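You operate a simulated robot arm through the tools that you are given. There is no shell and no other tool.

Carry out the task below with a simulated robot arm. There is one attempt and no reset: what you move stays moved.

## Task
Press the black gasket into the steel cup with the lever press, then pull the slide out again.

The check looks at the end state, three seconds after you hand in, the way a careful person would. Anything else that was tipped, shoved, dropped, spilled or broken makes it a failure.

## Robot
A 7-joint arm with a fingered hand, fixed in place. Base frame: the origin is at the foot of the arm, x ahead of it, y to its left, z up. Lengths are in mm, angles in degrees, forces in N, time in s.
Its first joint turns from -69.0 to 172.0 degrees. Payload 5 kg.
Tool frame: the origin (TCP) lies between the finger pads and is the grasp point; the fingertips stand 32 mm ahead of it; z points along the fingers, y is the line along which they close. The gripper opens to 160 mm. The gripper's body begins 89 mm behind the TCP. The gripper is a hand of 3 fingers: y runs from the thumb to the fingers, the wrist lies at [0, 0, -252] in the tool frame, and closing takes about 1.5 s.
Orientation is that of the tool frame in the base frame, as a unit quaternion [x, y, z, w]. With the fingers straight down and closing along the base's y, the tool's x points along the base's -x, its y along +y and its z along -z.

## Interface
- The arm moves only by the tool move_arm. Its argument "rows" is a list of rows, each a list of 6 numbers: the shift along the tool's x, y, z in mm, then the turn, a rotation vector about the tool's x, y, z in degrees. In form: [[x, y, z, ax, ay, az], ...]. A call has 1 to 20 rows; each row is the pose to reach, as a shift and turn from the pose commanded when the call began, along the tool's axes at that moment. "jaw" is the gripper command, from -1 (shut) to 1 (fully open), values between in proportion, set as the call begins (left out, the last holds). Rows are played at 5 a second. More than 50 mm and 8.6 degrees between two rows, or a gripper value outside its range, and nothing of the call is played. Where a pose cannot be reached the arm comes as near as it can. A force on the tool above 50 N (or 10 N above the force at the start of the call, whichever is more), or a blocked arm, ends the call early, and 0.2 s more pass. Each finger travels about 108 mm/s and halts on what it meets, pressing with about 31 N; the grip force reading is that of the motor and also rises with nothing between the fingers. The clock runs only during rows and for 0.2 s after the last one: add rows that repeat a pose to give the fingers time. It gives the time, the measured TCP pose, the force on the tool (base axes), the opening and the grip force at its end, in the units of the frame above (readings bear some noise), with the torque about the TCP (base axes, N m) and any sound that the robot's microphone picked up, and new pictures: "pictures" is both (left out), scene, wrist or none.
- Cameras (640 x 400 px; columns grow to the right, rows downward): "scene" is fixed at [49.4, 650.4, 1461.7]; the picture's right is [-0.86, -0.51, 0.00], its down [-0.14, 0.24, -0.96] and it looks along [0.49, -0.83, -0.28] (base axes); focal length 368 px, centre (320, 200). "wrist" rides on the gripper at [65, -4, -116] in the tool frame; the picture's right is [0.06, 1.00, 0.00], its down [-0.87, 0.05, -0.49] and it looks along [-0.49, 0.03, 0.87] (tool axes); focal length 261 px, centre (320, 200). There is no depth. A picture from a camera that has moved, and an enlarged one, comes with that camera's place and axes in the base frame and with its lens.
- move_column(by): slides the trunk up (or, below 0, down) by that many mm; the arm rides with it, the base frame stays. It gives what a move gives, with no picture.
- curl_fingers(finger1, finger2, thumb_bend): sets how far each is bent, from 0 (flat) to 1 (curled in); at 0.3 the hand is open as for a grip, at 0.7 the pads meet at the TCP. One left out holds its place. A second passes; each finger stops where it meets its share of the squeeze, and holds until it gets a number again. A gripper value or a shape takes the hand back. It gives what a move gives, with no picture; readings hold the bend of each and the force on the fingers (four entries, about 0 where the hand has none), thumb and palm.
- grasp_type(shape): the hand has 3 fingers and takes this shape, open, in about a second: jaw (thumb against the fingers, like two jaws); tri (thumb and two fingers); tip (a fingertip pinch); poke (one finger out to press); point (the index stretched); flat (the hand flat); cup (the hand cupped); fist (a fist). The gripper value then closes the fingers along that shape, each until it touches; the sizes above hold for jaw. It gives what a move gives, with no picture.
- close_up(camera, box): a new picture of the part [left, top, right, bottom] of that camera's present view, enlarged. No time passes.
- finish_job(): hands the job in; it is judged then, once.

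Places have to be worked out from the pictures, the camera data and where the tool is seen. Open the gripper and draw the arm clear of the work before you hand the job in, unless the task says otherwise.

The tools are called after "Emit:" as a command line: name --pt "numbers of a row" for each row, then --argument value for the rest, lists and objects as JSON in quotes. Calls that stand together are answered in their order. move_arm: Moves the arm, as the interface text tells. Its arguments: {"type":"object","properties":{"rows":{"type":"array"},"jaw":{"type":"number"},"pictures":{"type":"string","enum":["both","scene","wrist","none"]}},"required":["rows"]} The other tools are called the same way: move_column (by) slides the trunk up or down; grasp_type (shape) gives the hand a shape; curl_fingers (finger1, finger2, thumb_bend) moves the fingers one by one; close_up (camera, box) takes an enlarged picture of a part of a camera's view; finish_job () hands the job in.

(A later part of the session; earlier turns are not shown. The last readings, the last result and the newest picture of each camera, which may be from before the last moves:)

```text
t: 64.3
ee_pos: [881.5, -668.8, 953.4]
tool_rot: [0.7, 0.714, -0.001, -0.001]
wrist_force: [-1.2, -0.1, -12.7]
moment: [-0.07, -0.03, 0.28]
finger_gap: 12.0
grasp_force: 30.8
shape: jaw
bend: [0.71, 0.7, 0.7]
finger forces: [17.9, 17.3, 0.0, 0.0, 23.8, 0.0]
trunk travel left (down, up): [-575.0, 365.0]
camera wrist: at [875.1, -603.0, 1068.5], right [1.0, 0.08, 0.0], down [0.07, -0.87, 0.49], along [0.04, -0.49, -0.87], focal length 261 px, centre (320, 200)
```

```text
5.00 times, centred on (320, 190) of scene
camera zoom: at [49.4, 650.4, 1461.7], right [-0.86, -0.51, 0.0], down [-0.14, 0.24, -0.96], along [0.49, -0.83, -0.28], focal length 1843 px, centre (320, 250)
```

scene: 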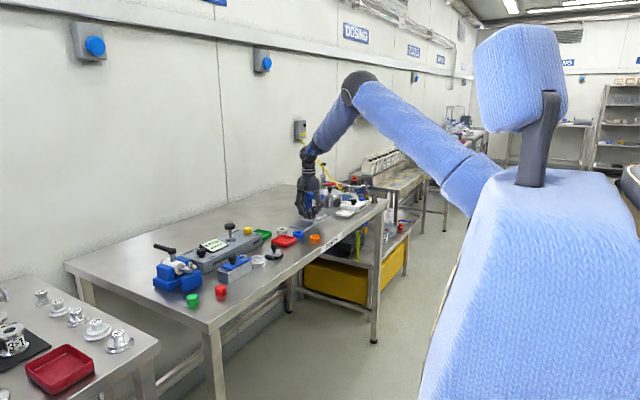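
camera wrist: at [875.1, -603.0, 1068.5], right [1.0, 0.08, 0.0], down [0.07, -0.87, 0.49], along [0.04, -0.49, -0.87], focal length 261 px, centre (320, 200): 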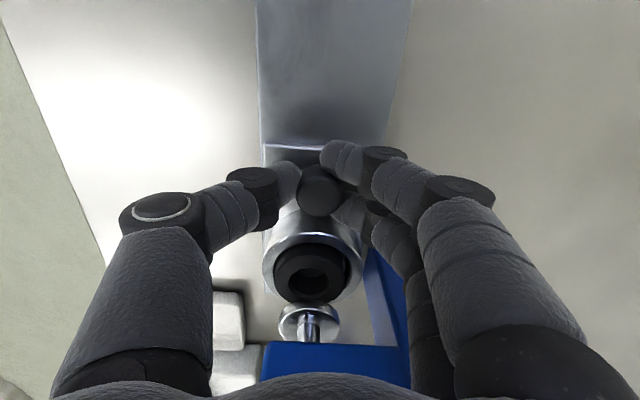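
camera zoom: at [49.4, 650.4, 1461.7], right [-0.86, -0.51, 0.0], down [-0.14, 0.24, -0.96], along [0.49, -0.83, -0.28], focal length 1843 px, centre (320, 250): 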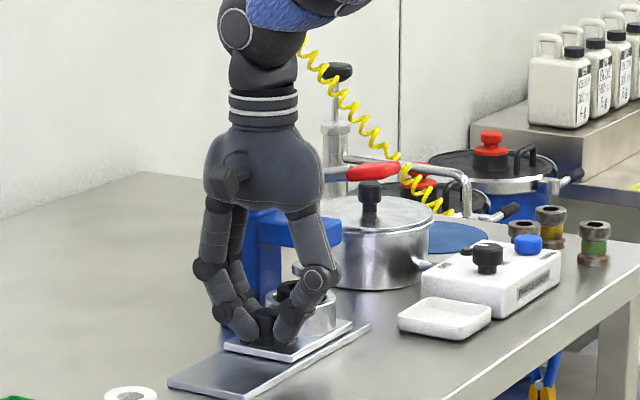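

The slide is in to about knob y=-668, the gasket still sitting straight and about to pass under the ram. I push the rest, 27 mm, watching for the inner stop.

Emit:
move_arm --pt "-4 0 0 0 0 0" --pt "-8 0 0 0 0 0" --pt "-12 0 0 0 0 0" --pt "-16 0 0 0 0 0" --pt "-20 0 0 0 0 0" --pt "-23 0 0 0 0 0" --pt "-25 0 0 0 0 0" --pt "-27 0 0 0 0 0" --pt "-27 0 0 0 0 0"

Emit:
close_up --camera "wrist" --box '[200, 80, 460, 340]'

Emit:
close_up --camera "scene" --box '[280, 150, 360, 230]'

```text
t: 66.3
ee_pos: [880.9, -690.8, 954.0]
tool_rot: [0.7, 0.715, 0.0, 0.0]
wrist_force: [-9.3, 27.4, -11.0]
moment: [0.46, 0.23, 0.17]
finger_gap: 12.3
grasp_force: 31.0
shape: jaw
bend: [0.71, 0.71, 0.7]
finger forces: [30.0, 11.6, 0.0, 0.0, 31.5, 0.1]
trunk travel left (down, up): [-575.0, 365.0]
camera wrist: at [875.4, -625.6, 1068.6], right [1.0, 0.08, 0.0], down [0.07, -0.87, 0.49], along [0.04, -0.49, -0.87], focal length 261 px, centre (320, 200)
```

scene: 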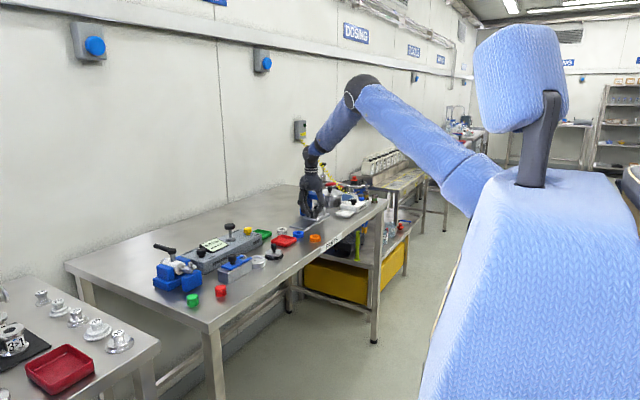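
wrist: 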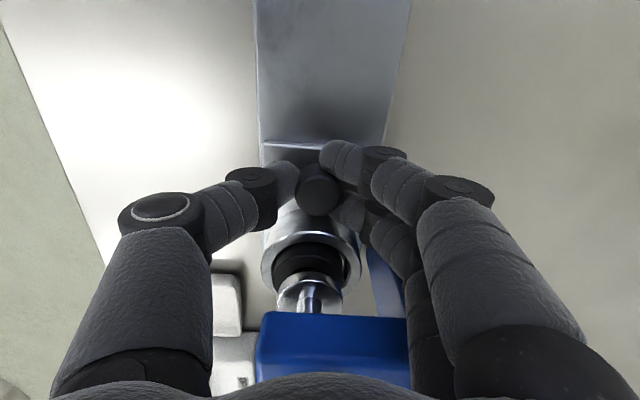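

```text
1.54 times, centred on (330, 210) of wrist
camera zoom: at [875.4, -625.6, 1068.6], right [1.0, 0.08, 0.0], down [0.07, -0.87, 0.49], along [0.04, -0.49, -0.87], focal length 401 px, centre (305, 185)
```

zoom: 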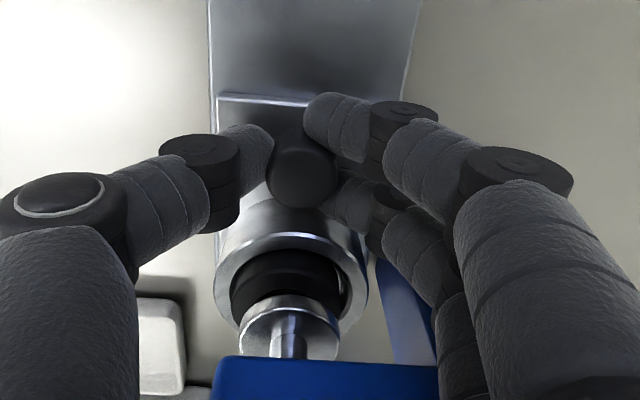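

```text
5.00 times, centred on (320, 190) of scene
camera zoom: at [49.4, 650.4, 1461.7], right [-0.86, -0.51, 0.0], down [-0.14, 0.24, -0.96], along [0.49, -0.83, -0.28], focal length 1843 px, centre (320, 250)
```

zoom: 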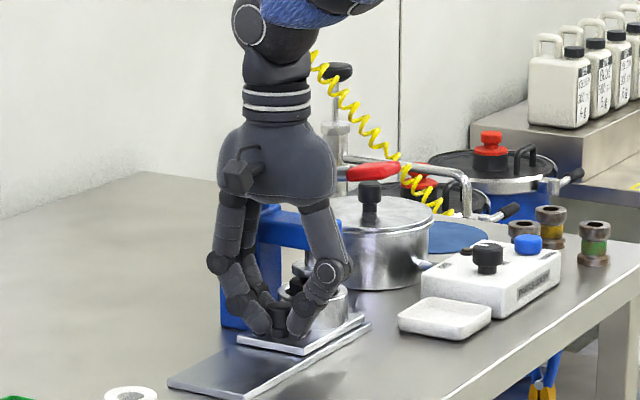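

The inner stop is reached (27 N, at the same hand position as at the start). I relax, open the fingers, and rise straight up.

Emit:
move_arm --pt "2 0 0 0 0 0" --pt "2.5 0 0 0 0 0" --pt "2.5 0 0 0 0 0" --pictures "none"

Emit:
move_arm --pt "0 0 0 0 0 0" --pt "0 0 0 0 0 0" --pt "0 0 0 0 0 0" --pt "0 0 0 0 0 0" --pt "0 0 -10 0 0 0" --pt "0 0 -25 0 0 0" --pt "2 0 -45 0 0 0" --pt "10 0 -70 0 0 0" --pt "20 0 -100 0 0 0" --pt "30 0 -130 0 0 0" --pt "30 0 -130 0 0 0" --jaw -0.1

Emit:
close_up --camera "wrist" --box '[200, 80, 440, 320]'

Emit:
close_up --camera "scene" --box '[280, 170, 350, 225]'

```text
t: 67.2
ee_pos: [881.3, -691.2, 952.4]
tool_rot: [0.7, 0.714, -0.001, 0.0]
wrist_force: [-6.8, 20.4, -9.8]
moment: [0.36, 0.15, 0.17]
finger_gap: 11.9
grasp_force: 31.0
shape: jaw
bend: [0.71, 0.71, 0.7]
finger forces: [27.6, 13.6, 0.0, 0.0, 29.4, 0.0]
trunk travel left (down, up): [-575.0, 365.0]
```

```text
t: 69.5
ee_pos: [879.4, -662.8, 1082.3]
tool_rot: [0.699, 0.715, -0.001, 0.003]
wrist_force: [-0.6, -0.8, -0.4]
moment: [-0.01, -0.01, -0.01]
finger_gap: 71.4
grasp_force: 0.1
shape: jaw
bend: [0.73, 0.73, 0.7]
finger forces: [0.1, 0.2, 0.0, 0.0, 0.0, 0.0]
trunk travel left (down, up): [-575.0, 365.0]
camera wrist: at [873.6, -597.6, 1197.7], right [1.0, 0.09, 0.0], down [0.07, -0.86, 0.5], along [0.04, -0.49, -0.87], focal length 261 px, centre (320, 200)
```

scene: 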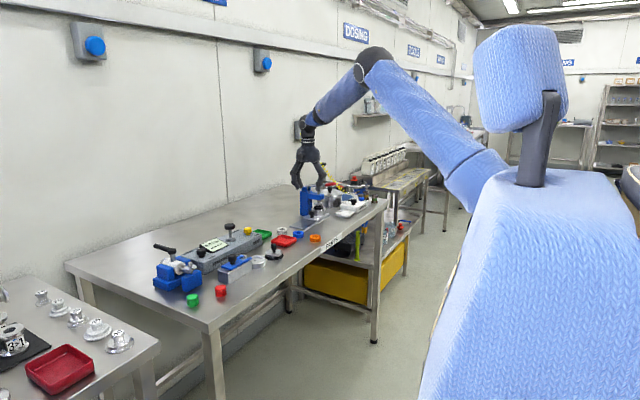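
wrist: 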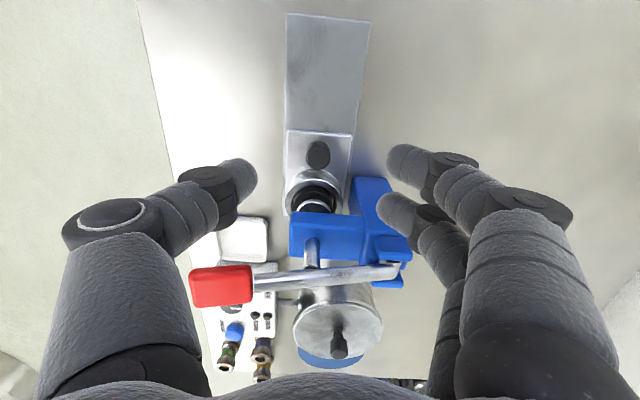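

```text
1.67 times, centred on (320, 200) of wrist
camera zoom: at [873.6, -597.6, 1197.7], right [1.0, 0.09, 0.0], down [0.07, -0.86, 0.5], along [0.04, -0.49, -0.87], focal length 434 px, centre (320, 200)
```

zoom: 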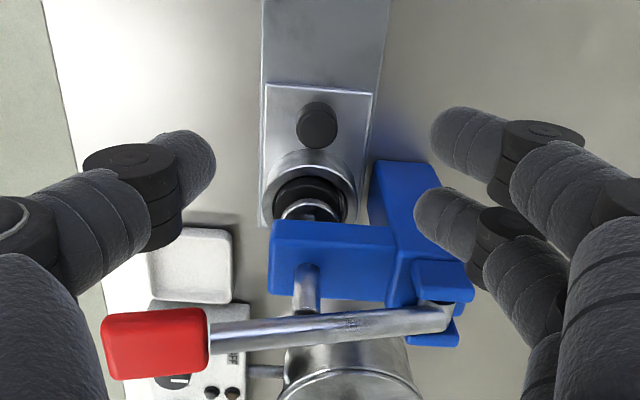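

```text
7.27 times, centred on (315, 198) of scene
camera zoom: at [49.4, 650.4, 1461.7], right [-0.86, -0.51, 0.0], down [-0.14, 0.24, -0.96], along [0.49, -0.83, -0.28], focal length 2680 px, centre (356, 218)
```

zoom: 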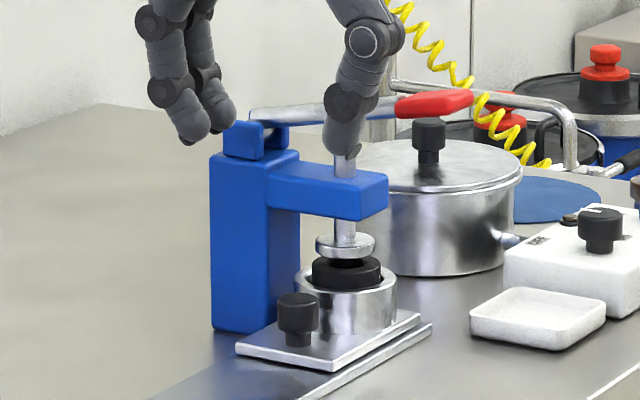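

The slide is in and the gasket sits straight under the ram. Next the lever: I take close views of the red grip and lever to place them precisely.

Emit:
close_up --camera "wrist" --box '[180, 220, 300, 320]'

Emit:
close_up --camera "scene" --box '[300, 180, 345, 215]'

```text
4.00 times, centred on (240, 270) of wrist
camera zoom: at [873.6, -597.6, 1197.7], right [1.0, 0.09, 0.0], down [0.07, -0.86, 0.5], along [0.04, -0.49, -0.87], focal length 1043 px, centre (640, -80)
```

zoom: 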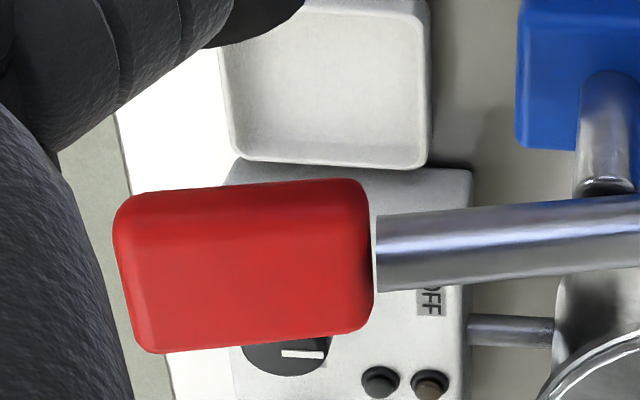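

```text
11.43 times, centred on (322, 198) of scene
camera zoom: at [49.4, 650.4, 1461.7], right [-0.86, -0.51, 0.0], down [-0.14, 0.24, -0.96], along [0.49, -0.83, -0.28], focal length 4212 px, centre (291, 229)
```

zoom: 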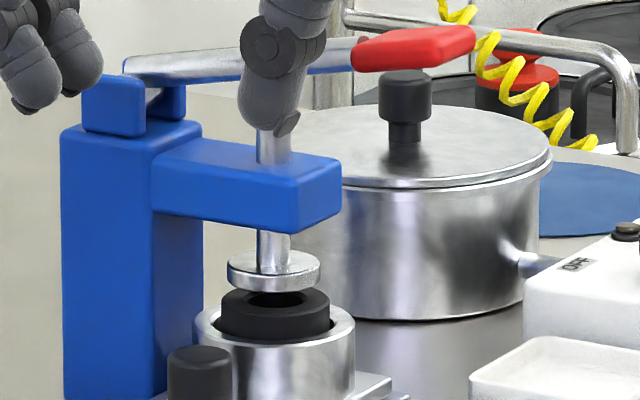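

The red grip spans about x 794–838, y -735…-765, top near z=1071, with the lever tilted about 13° up. I raise the hand, turn it back by about 72° and bring it above the red grip.

Emit:
move_arm --pt "0 0 -30 0 0 0" --pt "0 0 -60 0 0 0" --pt "0 0 -90 0 0 0" --pt "-8 -6 -90 0 0 -7" --pt "-16 -12 -90 0 0 -14" --pt "-24 -18 -90 0 0 -21" --pt "-32 -24 -90 0 0 -28" --pt "-40 -30 -90 0 0 -35" --pt "-48 -36 -90 0 0 -42" --pt "-56 -42 -90 0 0 -49" --pt "-64 -48 -90 0 0 -56" --pt "-72 -54 -90 0 0 -63" --pt "-80 -60 -90 0 0 -70" --pt "-86 -65 -90 0 0 -72" --pt "-86 -65 -90 0 0 -72"

Emit:
grasp_type --shape "fist"

Emit:
close_up --camera "scene" --box '[270, 120, 370, 220]'

Emit:
close_up --camera "wrist" --box '[0, 0, 640, 400]'

```text
t: 72.8
ee_pos: [817.5, -747.6, 1173.1]
tool_rot: [0.146, 0.989, -0.001, 0.0]
wrist_force: [-1.0, -0.6, 0.3]
moment: [0.0, 0.0, -0.01]
finger_gap: 71.5
grasp_force: 0.0
shape: jaw
bend: [0.73, 0.73, 0.7]
finger forces: [0.1, 0.0, 0.0, 0.0, 0.0, 0.0]
out of reach, approached as far as the arm can: row 1, 2, 3
trunk travel left (down, up): [-575.0, 365.0]
camera wrist: at [753.7, -732.9, 1288.5], right [0.23, 0.97, 0.0], down [0.85, -0.2, 0.49], along [0.48, -0.11, -0.87], focal length 261 px, centre (320, 200)
```

scene: 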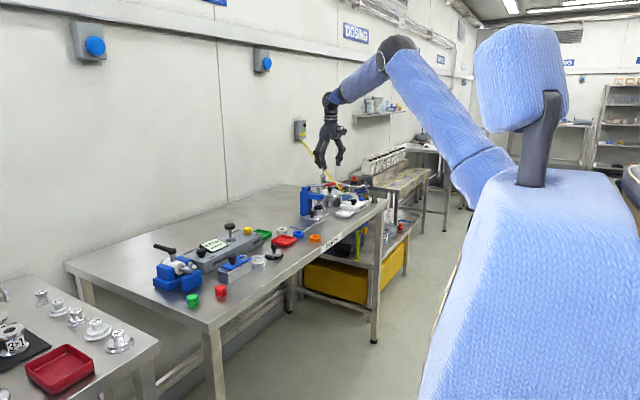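
wrist: 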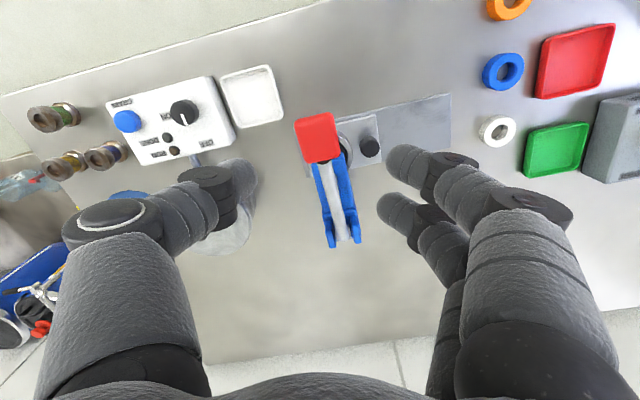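

```text
t: 73.7
ee_pos: [817.4, -749.1, 1172.5]
tool_rot: [0.147, 0.989, -0.001, 0.0]
wrist_force: [-0.3, -1.0, 0.9]
moment: [-0.02, 0.0, 0.01]
finger_gap: 0.1
grasp_force: 0.1
shape: fist
bend: [0.94, 0.93, 0.54]
finger forces: [0.1, 0.0, 0.1, 0.0, 0.0, 0.1]
trunk travel left (down, up): [-575.0, 365.0]
```

```text
4.00 times, centred on (320, 170) of scene
camera zoom: at [49.4, 650.4, 1461.7], right [-0.86, -0.51, 0.0], down [-0.14, 0.24, -0.96], along [0.49, -0.83, -0.28], focal length 1474 px, centre (320, 320)
```

zoom: 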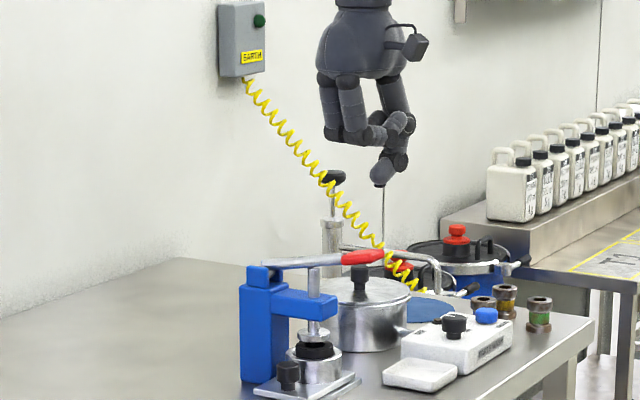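

```text
1.00 times, centred on (320, 200) of wrist (not enlarged: the box is as wide or as high as the picture)
camera zoom: at [753.8, -732.7, 1288.5], right [0.23, 0.97, 0.0], down [0.85, -0.2, 0.49], along [0.48, -0.11, -0.87], focal length 261 px, centre (320, 200)
```

zoom: 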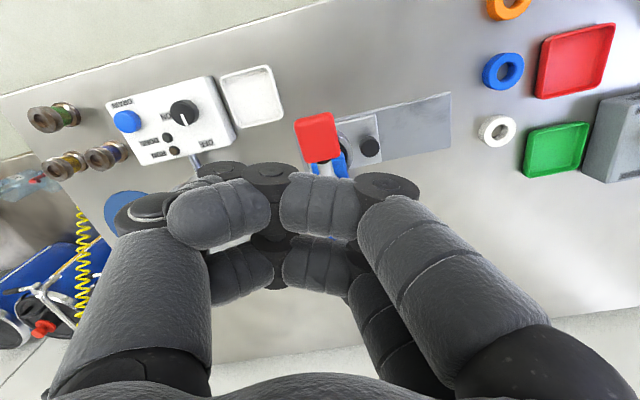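

The fist leaves the thumb hanging lowest, so it is not a good pressing shape. I try the "poke" shape, one stretched finger, and look at where its tip stands.

Emit:
grasp_type --shape "poke"

Emit:
close_up --camera "scene" --box '[270, 120, 370, 220]'

Emit:
close_up --camera "wrist" --box '[120, 60, 520, 310]'

```text
t: 74.5
ee_pos: [818.2, -749.3, 1173.4]
tool_rot: [0.147, 0.989, -0.001, 0.0]
wrist_force: [0.5, -0.1, -0.2]
moment: [-0.03, -0.01, -0.01]
finger_gap: 0.2
grasp_force: 0.1
shape: poke
bend: [1.0, 1.0, 0.46]
finger forces: [0.1, 0.1, 0.1, 0.0, 0.1, 0.1]
trunk travel left (down, up): [-575.0, 365.0]
```

```text
4.00 times, centred on (320, 170) of scene
camera zoom: at [49.4, 650.4, 1461.7], right [-0.86, -0.51, 0.0], down [-0.14, 0.24, -0.96], along [0.49, -0.83, -0.28], focal length 1474 px, centre (320, 320)
```

zoom: 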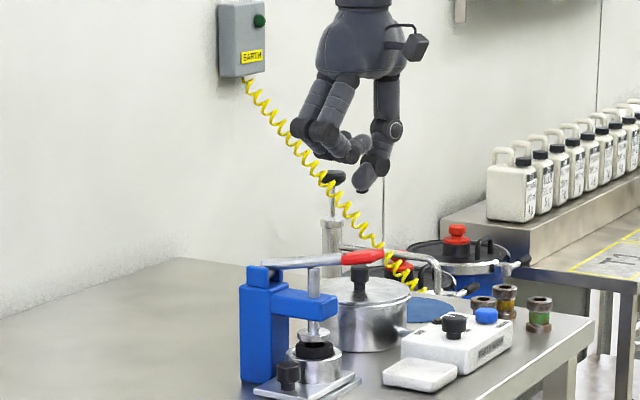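

```text
1.60 times, centred on (320, 185) of wrist
camera zoom: at [753.8, -732.7, 1288.5], right [0.23, 0.97, 0.0], down [0.85, -0.2, 0.49], along [0.48, -0.11, -0.87], focal length 417 px, centre (320, 224)
```

zoom: 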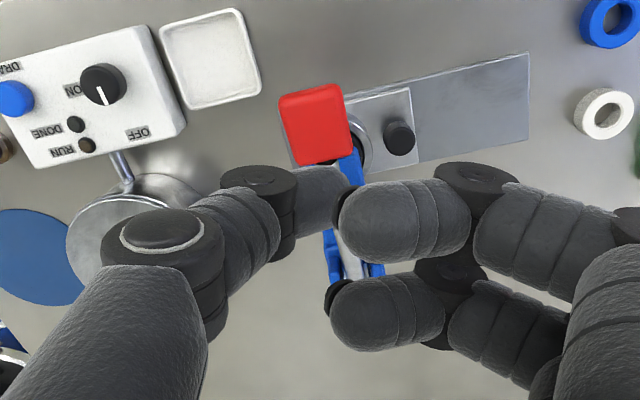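

In "poke" the thumb is the pressing digit; a closed jaw (thumb and both fingers together) is stiffer. I switch to the jaw shape, close it, and look.

Emit:
grasp_type --shape "jaw"

Emit:
move_arm --pt "0 0 0 0 0 0" --pt "0 0 0 0 0 0" --pt "0 0 0 0 0 0" --pt "0 0 0 0 0 0" --pt "0 0 0 0 0 0" --pt "0 0 0 0 0 0" --pt "0 0 0 0 0 0" --pt "0 0 0 0 0 0" --jaw -1

Emit:
close_up --camera "scene" --box '[290, 130, 350, 220]'

Emit:
close_up --camera "wrist" --box '[160, 60, 480, 260]'

```text
t: 75.5
ee_pos: [816.1, -748.5, 1172.9]
tool_rot: [0.147, 0.989, -0.001, -0.001]
wrist_force: [-0.6, 0.1, 0.6]
moment: [0.01, 0.0, 0.04]
finger_gap: 160.0
grasp_force: 0.0
shape: jaw
bend: [0.3, 0.3, 0.3]
finger forces: [0.1, 0.1, 0.1, 0.1, 0.1, 0.0]
trunk travel left (down, up): [-575.0, 365.0]
```

```text
t: 77.2
ee_pos: [817.5, -748.6, 1173.2]
tool_rot: [0.147, 0.989, 0.0, 0.0]
wrist_force: [0.2, -0.8, -0.1]
moment: [0.01, -0.01, 0.0]
finger_gap: 0.0
grasp_force: 31.0
shape: jaw
bend: [0.65, 0.65, 0.67]
finger forces: [0.0, 0.0, 0.1, 0.1, 0.0, 0.0]
trunk travel left (down, up): [-575.0, 365.0]
camera wrist: at [753.8, -732.7, 1288.5], right [0.23, 0.97, 0.0], down [0.85, -0.2, 0.49], along [0.48, -0.11, -0.87], focal length 261 px, centre (320, 200)
```

scene: 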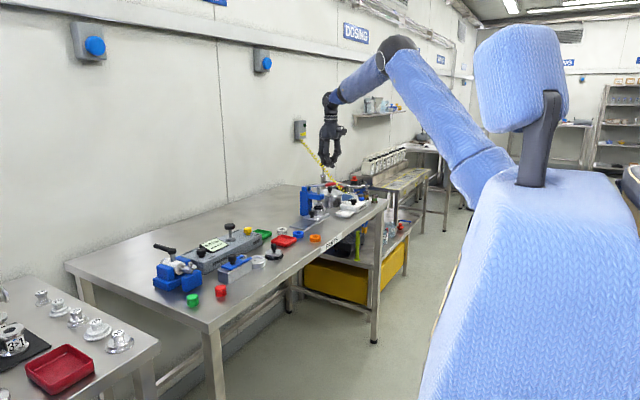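
wrist: 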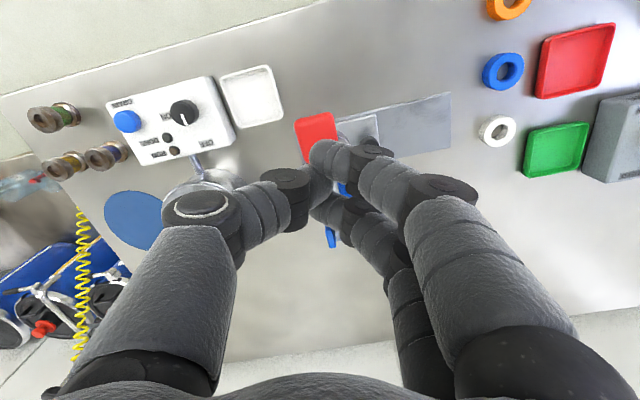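

```text
4.44 times, centred on (320, 175) of scene
camera zoom: at [49.4, 650.4, 1461.7], right [-0.86, -0.51, 0.0], down [-0.14, 0.24, -0.96], along [0.49, -0.83, -0.28], focal length 1638 px, centre (320, 311)
```

zoom: 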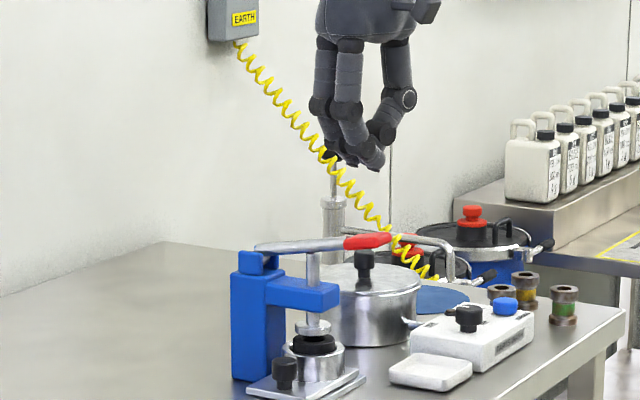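

```text
2.00 times, centred on (320, 160) of wrist
camera zoom: at [753.8, -732.7, 1288.5], right [0.23, 0.97, 0.0], down [0.85, -0.2, 0.49], along [0.48, -0.11, -0.87], focal length 521 px, centre (320, 280)
```

zoom: 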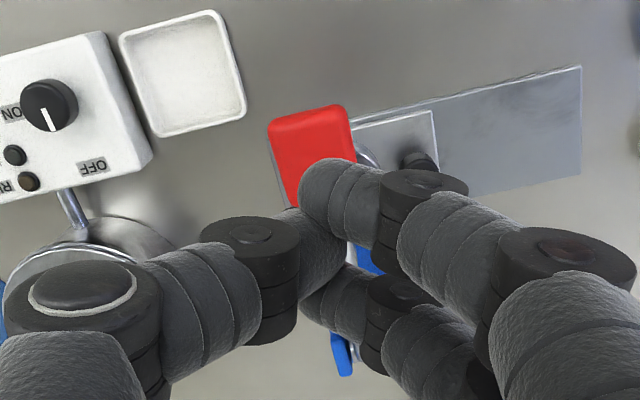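

The closed fingertips are right above the red grip (red centre about (815, -749)). I lower to just above it, then on with small steps to feel the contact.

Emit:
move_arm --pt "0 0 20 0 0 0" --pt "0 0 40 0 0 0" --pt "0 0 55 0 0 0" --pt "0 0 60 0 0 0" --pt "0 0 64 0 0 0" --pt "0 0 64 0 0 0"

Emit:
close_up --camera "scene" --box '[300, 165, 345, 215]'

Emit:
close_up --camera "wrist" --box '[200, 80, 440, 260]'

```text
t: 78.7
ee_pos: [817.8, -748.3, 1109.4]
tool_rot: [0.147, 0.989, -0.001, 0.0]
wrist_force: [-0.3, 0.0, 0.2]
moment: [0.04, 0.0, -0.01]
finger_gap: 0.1
grasp_force: 31.3
shape: jaw
bend: [0.65, 0.65, 0.67]
finger forces: [0.1, 0.0, 0.0, 0.0, 0.1, 0.0]
trunk travel left (down, up): [-575.0, 365.0]
camera wrist: at [753.2, -733.4, 1225.0], right [0.23, 0.97, 0.0], down [0.85, -0.2, 0.49], along [0.48, -0.11, -0.87], focal length 261 px, centre (320, 200)
```

scene: 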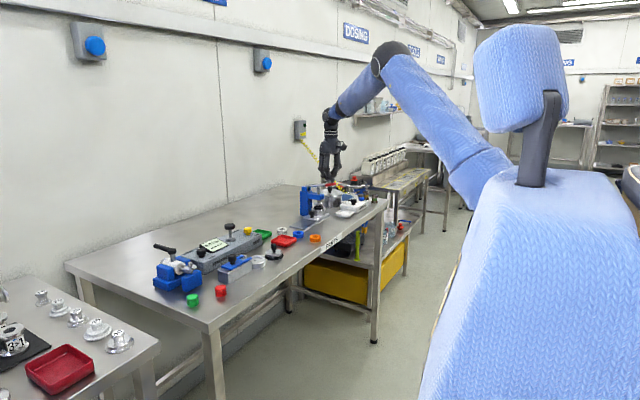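
wrist: 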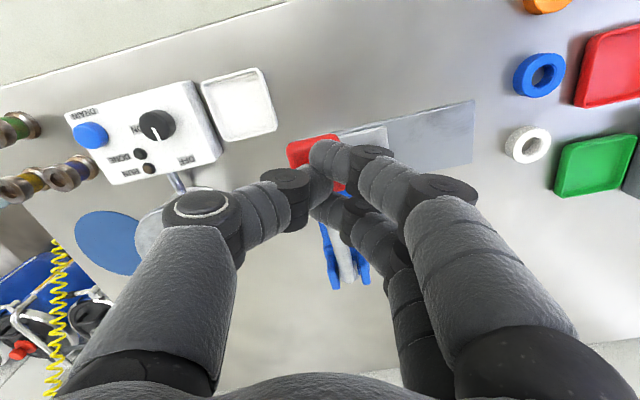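

```text
8.00 times, centred on (322, 190) of scene
camera zoom: at [49.4, 650.4, 1461.7], right [-0.86, -0.51, 0.0], down [-0.14, 0.24, -0.96], along [0.49, -0.83, -0.28], focal length 2948 px, centre (300, 280)
```

zoom: 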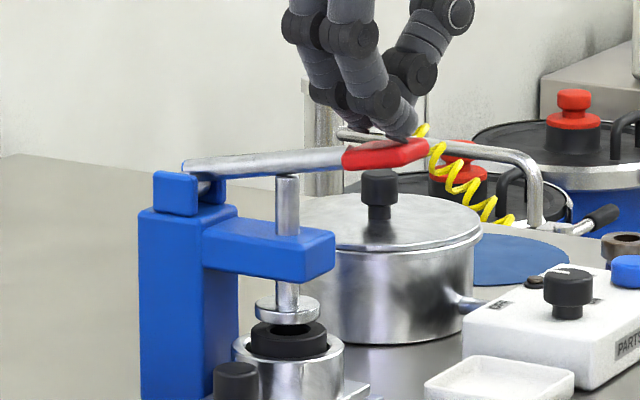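

```text
2.22 times, centred on (320, 170) of wrist
camera zoom: at [753.2, -733.4, 1225.0], right [0.23, 0.97, 0.0], down [0.85, -0.2, 0.49], along [0.48, -0.11, -0.87], focal length 579 px, centre (320, 267)
```

zoom: 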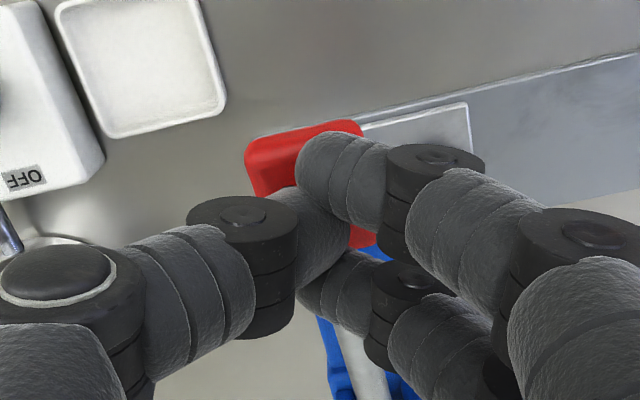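

The tips are just touching the red grip's top with no force yet. I press down 15 mm in small steps and look at the lever's response.

Emit:
move_arm --pt "1 0 3 0 0 0" --pt "2 0 6 0 0 0" --pt "2 0 9 0 0 0" --pt "2 0 12 0 0 0" --pt "2 0 15 0 0 0" --pt "2 0 15 0 0 0"

Emit:
close_up --camera "scene" --box '[300, 165, 345, 215]'

Emit:
close_up --camera "wrist" --box '[200, 80, 440, 260]'

```text
t: 80.0
ee_pos: [815.2, -747.8, 1095.6]
tool_rot: [0.148, 0.989, -0.002, 0.0]
wrist_force: [0.1, -0.2, 1.1]
moment: [-0.02, -0.02, 0.01]
finger_gap: 0.1
grasp_force: 31.4
shape: jaw
bend: [0.65, 0.65, 0.67]
finger forces: [0.1, 0.1, 0.0, 0.1, 0.0, 0.0]
trunk travel left (down, up): [-575.0, 365.0]
camera wrist: at [752.0, -732.3, 1210.4], right [0.23, 0.97, 0.0], down [0.85, -0.2, 0.49], along [0.48, -0.11, -0.87], focal length 261 px, centre (320, 200)
```

scene: 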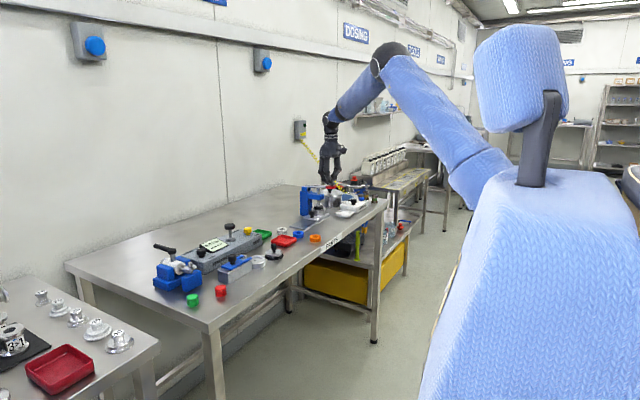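
wrist: 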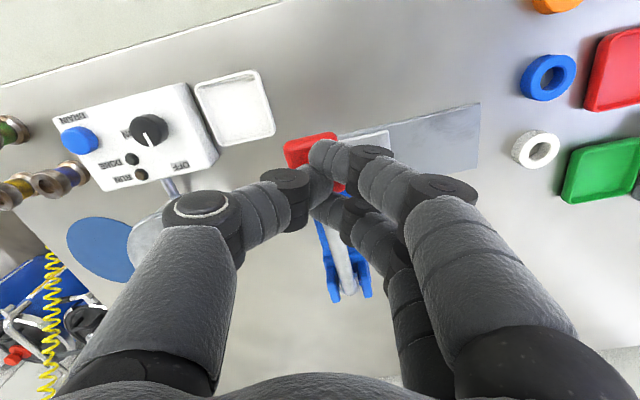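

```text
8.00 times, centred on (322, 190) of scene
camera zoom: at [49.4, 650.4, 1461.7], right [-0.86, -0.51, 0.0], down [-0.14, 0.24, -0.96], along [0.49, -0.83, -0.28], focal length 2948 px, centre (300, 280)
```

zoom: 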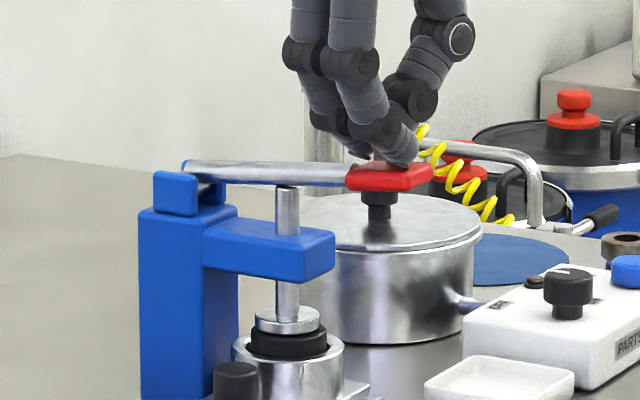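

```text
2.22 times, centred on (320, 170) of wrist
camera zoom: at [752.0, -732.3, 1210.4], right [0.23, 0.97, 0.0], down [0.85, -0.2, 0.49], along [0.48, -0.11, -0.87], focal length 579 px, centre (320, 267)
```

zoom: 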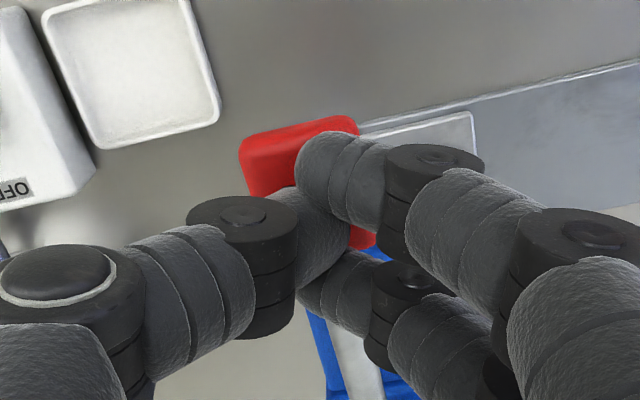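

The lever follows and the ram has come down close to the gasket with hardly any force. I keep pressing, another 18 mm in 2 mm steps.

Emit:
move_arm --pt "0 0 2 0 0 0" --pt "0 0 4 0 0 0" --pt "0 0 6 0 0 0" --pt "0 0 8 0 0 0" --pt "0 0 10 0 0 0" --pt "0 0 12 0 0 0" --pt "0 0 14 0 0 0" --pt "0 0 16 0 0 0" --pt "0 0 18 0 0 0" --pt "0 0 18 0 0 0" --pictures "none"

Emit:
close_up --camera "scene" --box '[300, 165, 345, 215]'

Emit:
close_up --camera "wrist" --box '[200, 80, 440, 260]'

```text
t: 82.2
ee_pos: [813.8, -747.9, 1077.2]
tool_rot: [0.147, 0.989, -0.001, 0.001]
wrist_force: [-3.0, -2.0, 10.8]
moment: [-0.14, 0.05, -0.02]
finger_gap: 0.0
grasp_force: 30.8
shape: jaw
bend: [0.66, 0.65, 0.67]
finger forces: [0.1, 0.0, 0.1, 0.1, 0.0, 0.0]
trunk travel left (down, up): [-575.0, 365.0]
```

```text
8.00 times, centred on (322, 190) of scene
camera zoom: at [49.4, 650.4, 1461.7], right [-0.86, -0.51, 0.0], down [-0.14, 0.24, -0.96], along [0.49, -0.83, -0.28], focal length 2948 px, centre (300, 280)
```

zoom: 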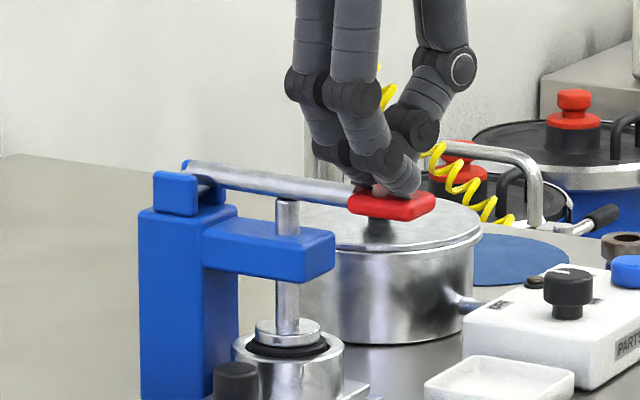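

```text
2.22 times, centred on (320, 170) of wrist
camera zoom: at [750.5, -732.3, 1193.2], right [0.23, 0.97, 0.0], down [0.85, -0.2, 0.49], along [0.48, -0.11, -0.87], focal length 579 px, centre (320, 267)
```

zoom: 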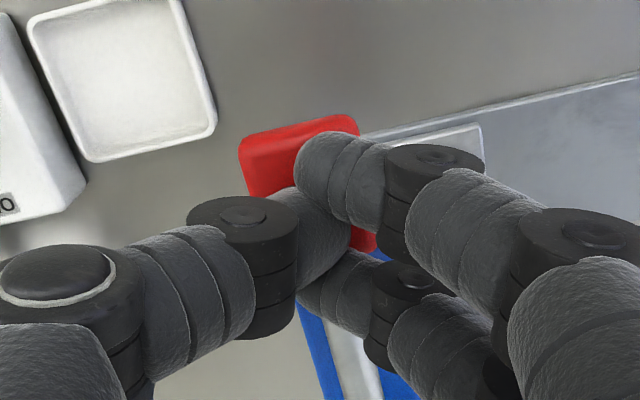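

The gasket is going into the cup under about 11 N. I keep pressing in 2 mm steps until it seats (force rises to a stop).

Emit:
move_arm --pt "0.3 0 2 0 0 0" --pt "0.5 0 4 0 0 0" --pt "0.7 0 6 0 0 0" --pt "0.9 0 8 0 0 0" --pt "1 0 10 0 0 0" --pt "1 0 12 0 0 0" --pt "1 0 14 0 0 0" --pt "1 0 14 0 0 0" --pictures "none"

Emit:
close_up --camera "scene" --box '[300, 165, 345, 215]'

Emit:
close_up --camera "wrist" --box '[200, 80, 440, 260]'

```text
t: 84.0
ee_pos: [813.1, -745.8, 1067.5]
tool_rot: [0.146, 0.989, -0.002, 0.002]
wrist_force: [6.5, -7.0, 35.3]
moment: [-0.49, -0.55, -0.02]
finger_gap: 0.1
grasp_force: 30.9
shape: jaw
bend: [0.66, 0.67, 0.68]
finger forces: [0.0, 0.0, 0.0, 0.0, 52.8, 0.0]
trunk travel left (down, up): [-575.0, 365.0]
```

```text
8.00 times, centred on (322, 190) of scene
camera zoom: at [49.4, 650.4, 1461.7], right [-0.86, -0.51, 0.0], down [-0.14, 0.24, -0.96], along [0.49, -0.83, -0.28], focal length 2948 px, centre (300, 280)
```

zoom: 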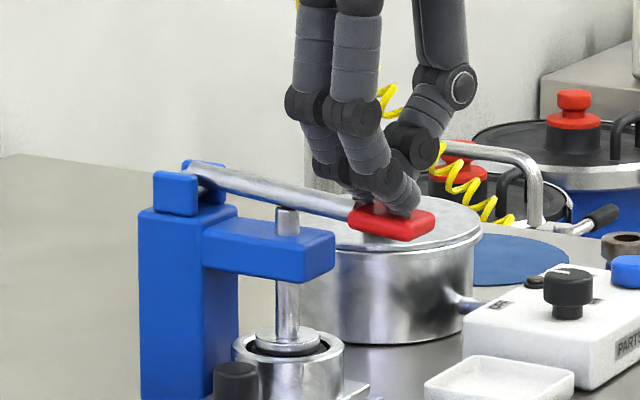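

```text
2.22 times, centred on (320, 170) of wrist
camera zoom: at [749.6, -731.1, 1182.8], right [0.23, 0.97, 0.0], down [0.85, -0.2, 0.5], along [0.48, -0.12, -0.87], focal length 579 px, centre (320, 267)
```

zoom: 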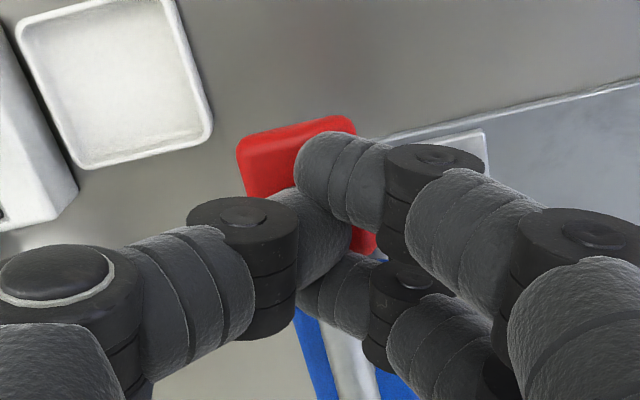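

The force has risen to 35 N and the ram's disc is down inside the cup. I look closely at the cup before pressing further.

Emit:
close_up --camera "scene" --box '[308, 198, 332, 218]'

Emit:
move_arm --pt "0 0 1 0 0 0" --pt "0 0 2 0 0 0" --pt "0 0 3 0 0 0" --pt "0 0 3 0 0 0" --pictures "none"

Emit:
close_up --camera "scene" --box '[308, 198, 332, 218]'

```text
16.00 times, centred on (320, 208) of scene
camera zoom: at [49.4, 650.4, 1461.7], right [-0.86, -0.51, 0.0], down [-0.14, 0.24, -0.96], along [0.49, -0.83, -0.28], focal length 5896 px, centre (320, 72)
```

zoom: 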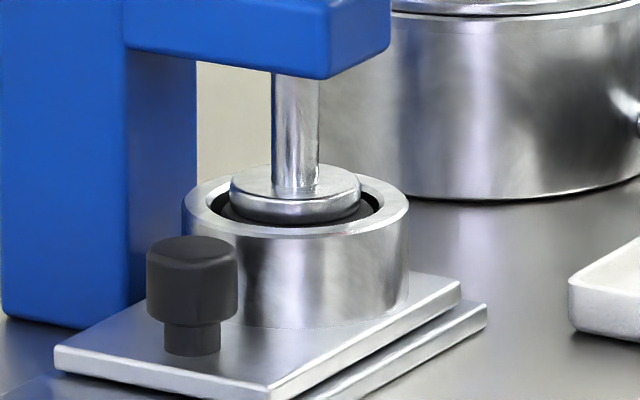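

```text
t: 84.9
ee_pos: [814.4, -746.3, 1067.6]
tool_rot: [0.146, 0.989, -0.003, 0.005]
wrist_force: [-3.5, 0.3, 24.1]
moment: [-0.17, -0.23, 0.01]
finger_gap: 0.0
grasp_force: 31.4
shape: jaw
bend: [0.66, 0.68, 0.69]
finger forces: [0.0, 0.0, 0.0, 0.1, 0.0, 0.0]
trunk travel left (down, up): [-575.0, 365.0]
stopped in row 4: the force on the tool passed its limit at 51 N (the readings are from after the stop); the commanded pose is now the measured one
```

```text
16.00 times, centred on (320, 208) of scene
camera zoom: at [49.4, 650.4, 1461.7], right [-0.86, -0.51, 0.0], down [-0.14, 0.24, -0.96], along [0.49, -0.83, -0.28], focal length 5896 px, centre (320, 72)
```

zoom: 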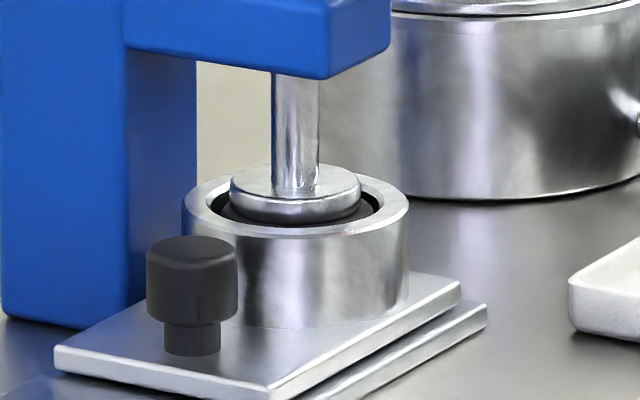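

A second push to 51 N moved nothing: the gasket is seated just below the rim. I lift the hand and see whether the lever comes back up by itself.

Emit:
move_arm --pt "0 0 -4 0 0 0" --pt "0 0 -10 0 0 0" --pt "0 0 -20 0 0 0" --pt "0 0 -35 0 0 0" --pt "0 0 -50 0 0 0" --pt "0 0 -50 0 0 0"

Emit:
close_up --camera "scene" --box '[300, 165, 345, 215]'

Emit:
close_up --camera "wrist" --box '[200, 80, 440, 260]'

```text
t: 86.3
ee_pos: [816.4, -746.6, 1112.6]
tool_rot: [0.146, 0.989, 0.0, 0.001]
wrist_force: [-0.6, 1.4, -0.3]
moment: [-0.01, -0.04, -0.01]
finger_gap: 0.1
grasp_force: 31.1
shape: jaw
bend: [0.66, 0.66, 0.68]
finger forces: [0.0, 0.0, 0.0, 0.0, 0.0, 0.0]
trunk travel left (down, up): [-575.0, 365.0]
camera wrist: at [751.9, -731.8, 1228.3], right [0.23, 0.97, 0.0], down [0.85, -0.2, 0.49], along [0.48, -0.12, -0.87], focal length 261 px, centre (320, 200)
```

scene: 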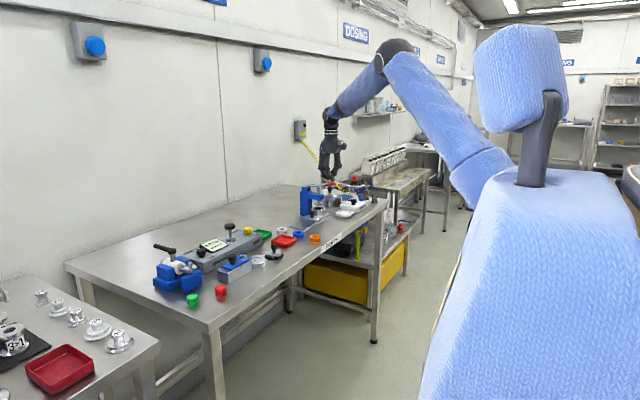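
wrist: 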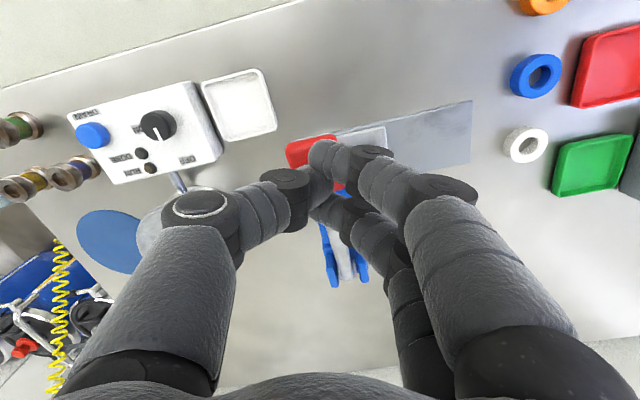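

```text
8.00 times, centred on (322, 190) of scene
camera zoom: at [49.4, 650.4, 1461.7], right [-0.86, -0.51, 0.0], down [-0.14, 0.24, -0.96], along [0.49, -0.83, -0.28], focal length 2948 px, centre (300, 280)
```

zoom: 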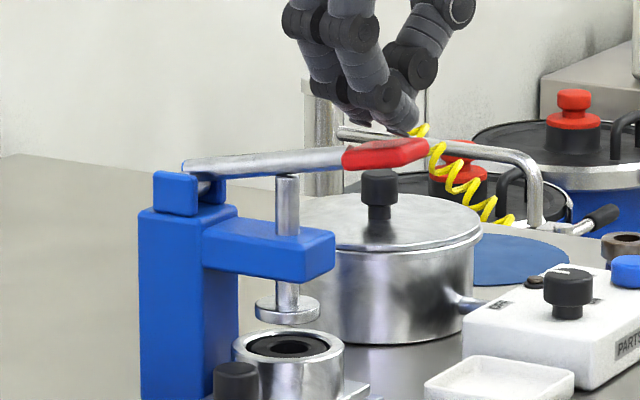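

```text
2.22 times, centred on (320, 170) of wrist
camera zoom: at [751.9, -731.8, 1228.3], right [0.23, 0.97, 0.0], down [0.85, -0.2, 0.49], along [0.48, -0.12, -0.87], focal length 579 px, centre (320, 267)
```

zoom: 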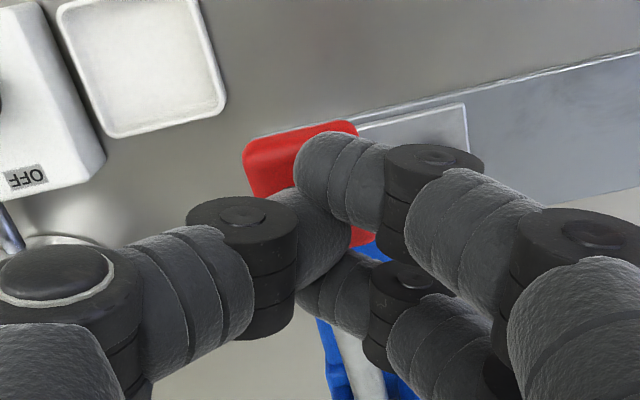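

The lever has sprung back and the gasket stays down in the cup. I enlarge the cup to check how it sits.

Emit:
close_up --camera "scene" --box '[308, 198, 332, 218]'

```text
16.00 times, centred on (320, 208) of scene
camera zoom: at [49.4, 650.4, 1461.7], right [-0.86, -0.51, 0.0], down [-0.14, 0.24, -0.96], along [0.49, -0.83, -0.28], focal length 5896 px, centre (320, 72)
```

zoom: 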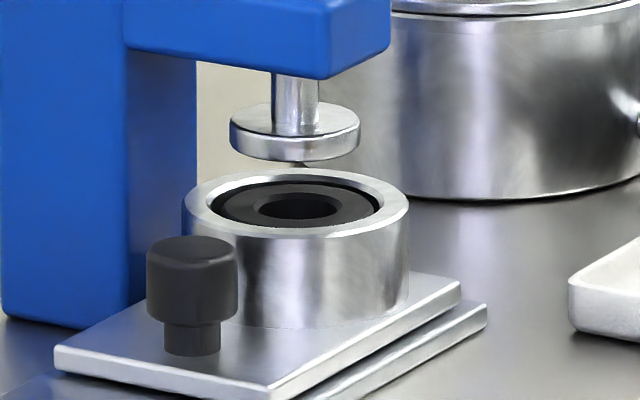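

The gasket lies flat and just below the rim all round. Now I go back to the knob: rise, turn the hand again by 72° and move to above (880, -690).

Emit:
move_arm --pt "0 0 -20 0 0 0" --pt "0 0 -40 0 0 0" --pt "-4.5 7.3 -40 0 0 7" --pt "-9 14.5 -40 0 0 14" --pt "-13.4 21.8 -40 0 0 21" --pt "-17.8 29 -40 0 0 28" --pt "-22.3 36.3 -40 0 0 35" --pt "-26.7 43.6 -40 0 0 42" --pt "-31.2 50.8 -40 0 0 49" --pt "-35.6 58 -40 0 0 56" --pt "-40 65.3 -40 0 0 63" --pt "-44.5 72.6 -40 0 0 71" --pt "-44.5 72.6 -40 0 0 72" --pt "-44.5 72.6 -40 0 0 72"

```text
t: 89.3
ee_pos: [876.0, -692.1, 1151.5]
tool_rot: [0.699, 0.715, -0.002, 0.005]
wrist_force: [-0.2, 0.0, -0.4]
moment: [0.01, 0.02, -0.02]
finger_gap: 0.0
grasp_force: 30.8
shape: jaw
bend: [0.66, 0.66, 0.68]
finger forces: [0.1, 0.1, 0.0, 0.0, 0.1, 0.0]
out of reach, approached as far as the arm can: row 13, 14
trunk travel left (down, up): [-575.0, 365.0]
camera wrist: at [869.3, -625.1, 1267.0], right [1.0, 0.09, 0.0], down [0.07, -0.86, 0.5], along [0.05, -0.5, -0.87], focal length 261 px, centre (320, 200)
```

scene: 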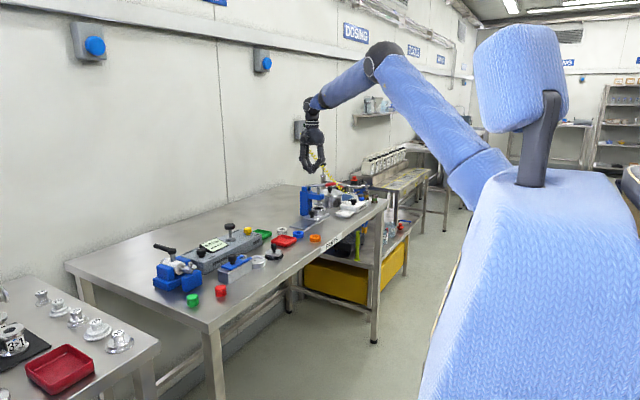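
wrist: 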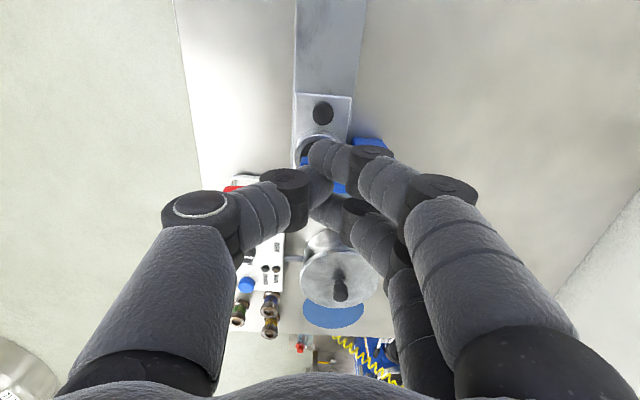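

I open to 72 mm and lower toward the knob, stopping with the tips still above it to check alignment.

Emit:
move_arm --pt "0 1 20 0 0 0" --pt "0 2 50 0 0 0" --pt "0 3 80 0 0 0" --pt "0 4 110 0 0 0" --pt "0 4.5 140 0 0 0" --pt "0 4.5 155 0 0 0" --pt "0 4.5 155 0 0 0" --jaw -0.1

Emit:
close_up --camera "wrist" --box '[200, 80, 460, 280]'

```text
t: 90.9
ee_pos: [880.4, -692.0, 995.0]
tool_rot: [0.699, 0.715, 0.0, 0.001]
wrist_force: [0.5, 0.0, -0.8]
moment: [-0.04, 0.04, -0.02]
finger_gap: 71.7
grasp_force: 0.0
shape: jaw
bend: [0.73, 0.73, 0.7]
finger forces: [0.1, 0.1, 0.0, 0.0, 0.0, 0.0]
trunk travel left (down, up): [-575.0, 365.0]
camera wrist: at [874.3, -626.0, 1111.2], right [1.0, 0.08, 0.0], down [0.07, -0.87, 0.49], along [0.04, -0.49, -0.87], focal length 261 px, centre (320, 200)
```

scene: 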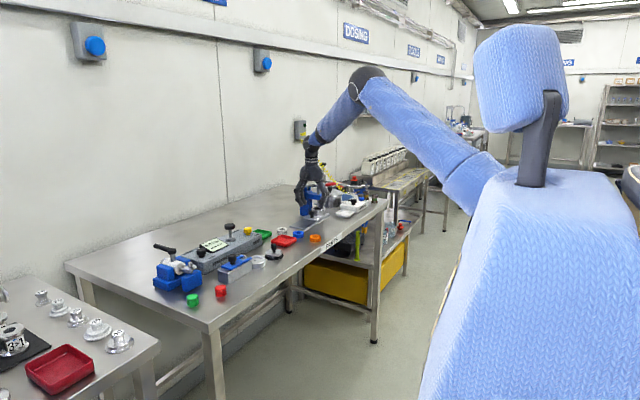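
wrist: 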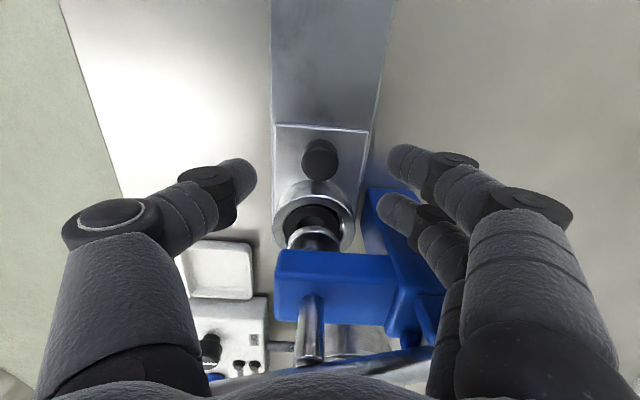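

```text
2.00 times, centred on (330, 180) of wrist
camera zoom: at [874.3, -626.0, 1111.2], right [1.0, 0.08, 0.0], down [0.07, -0.87, 0.49], along [0.04, -0.49, -0.87], focal length 521 px, centre (300, 240)
```

zoom: 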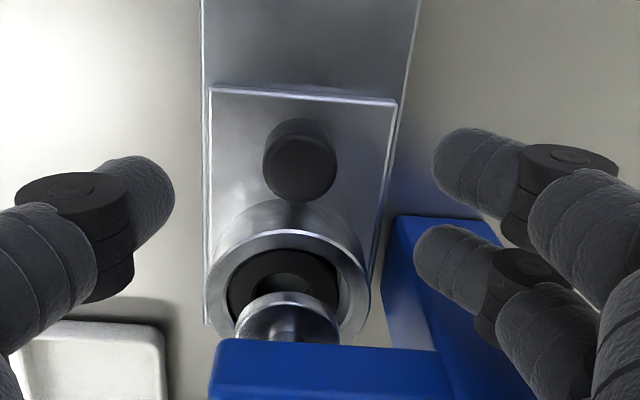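

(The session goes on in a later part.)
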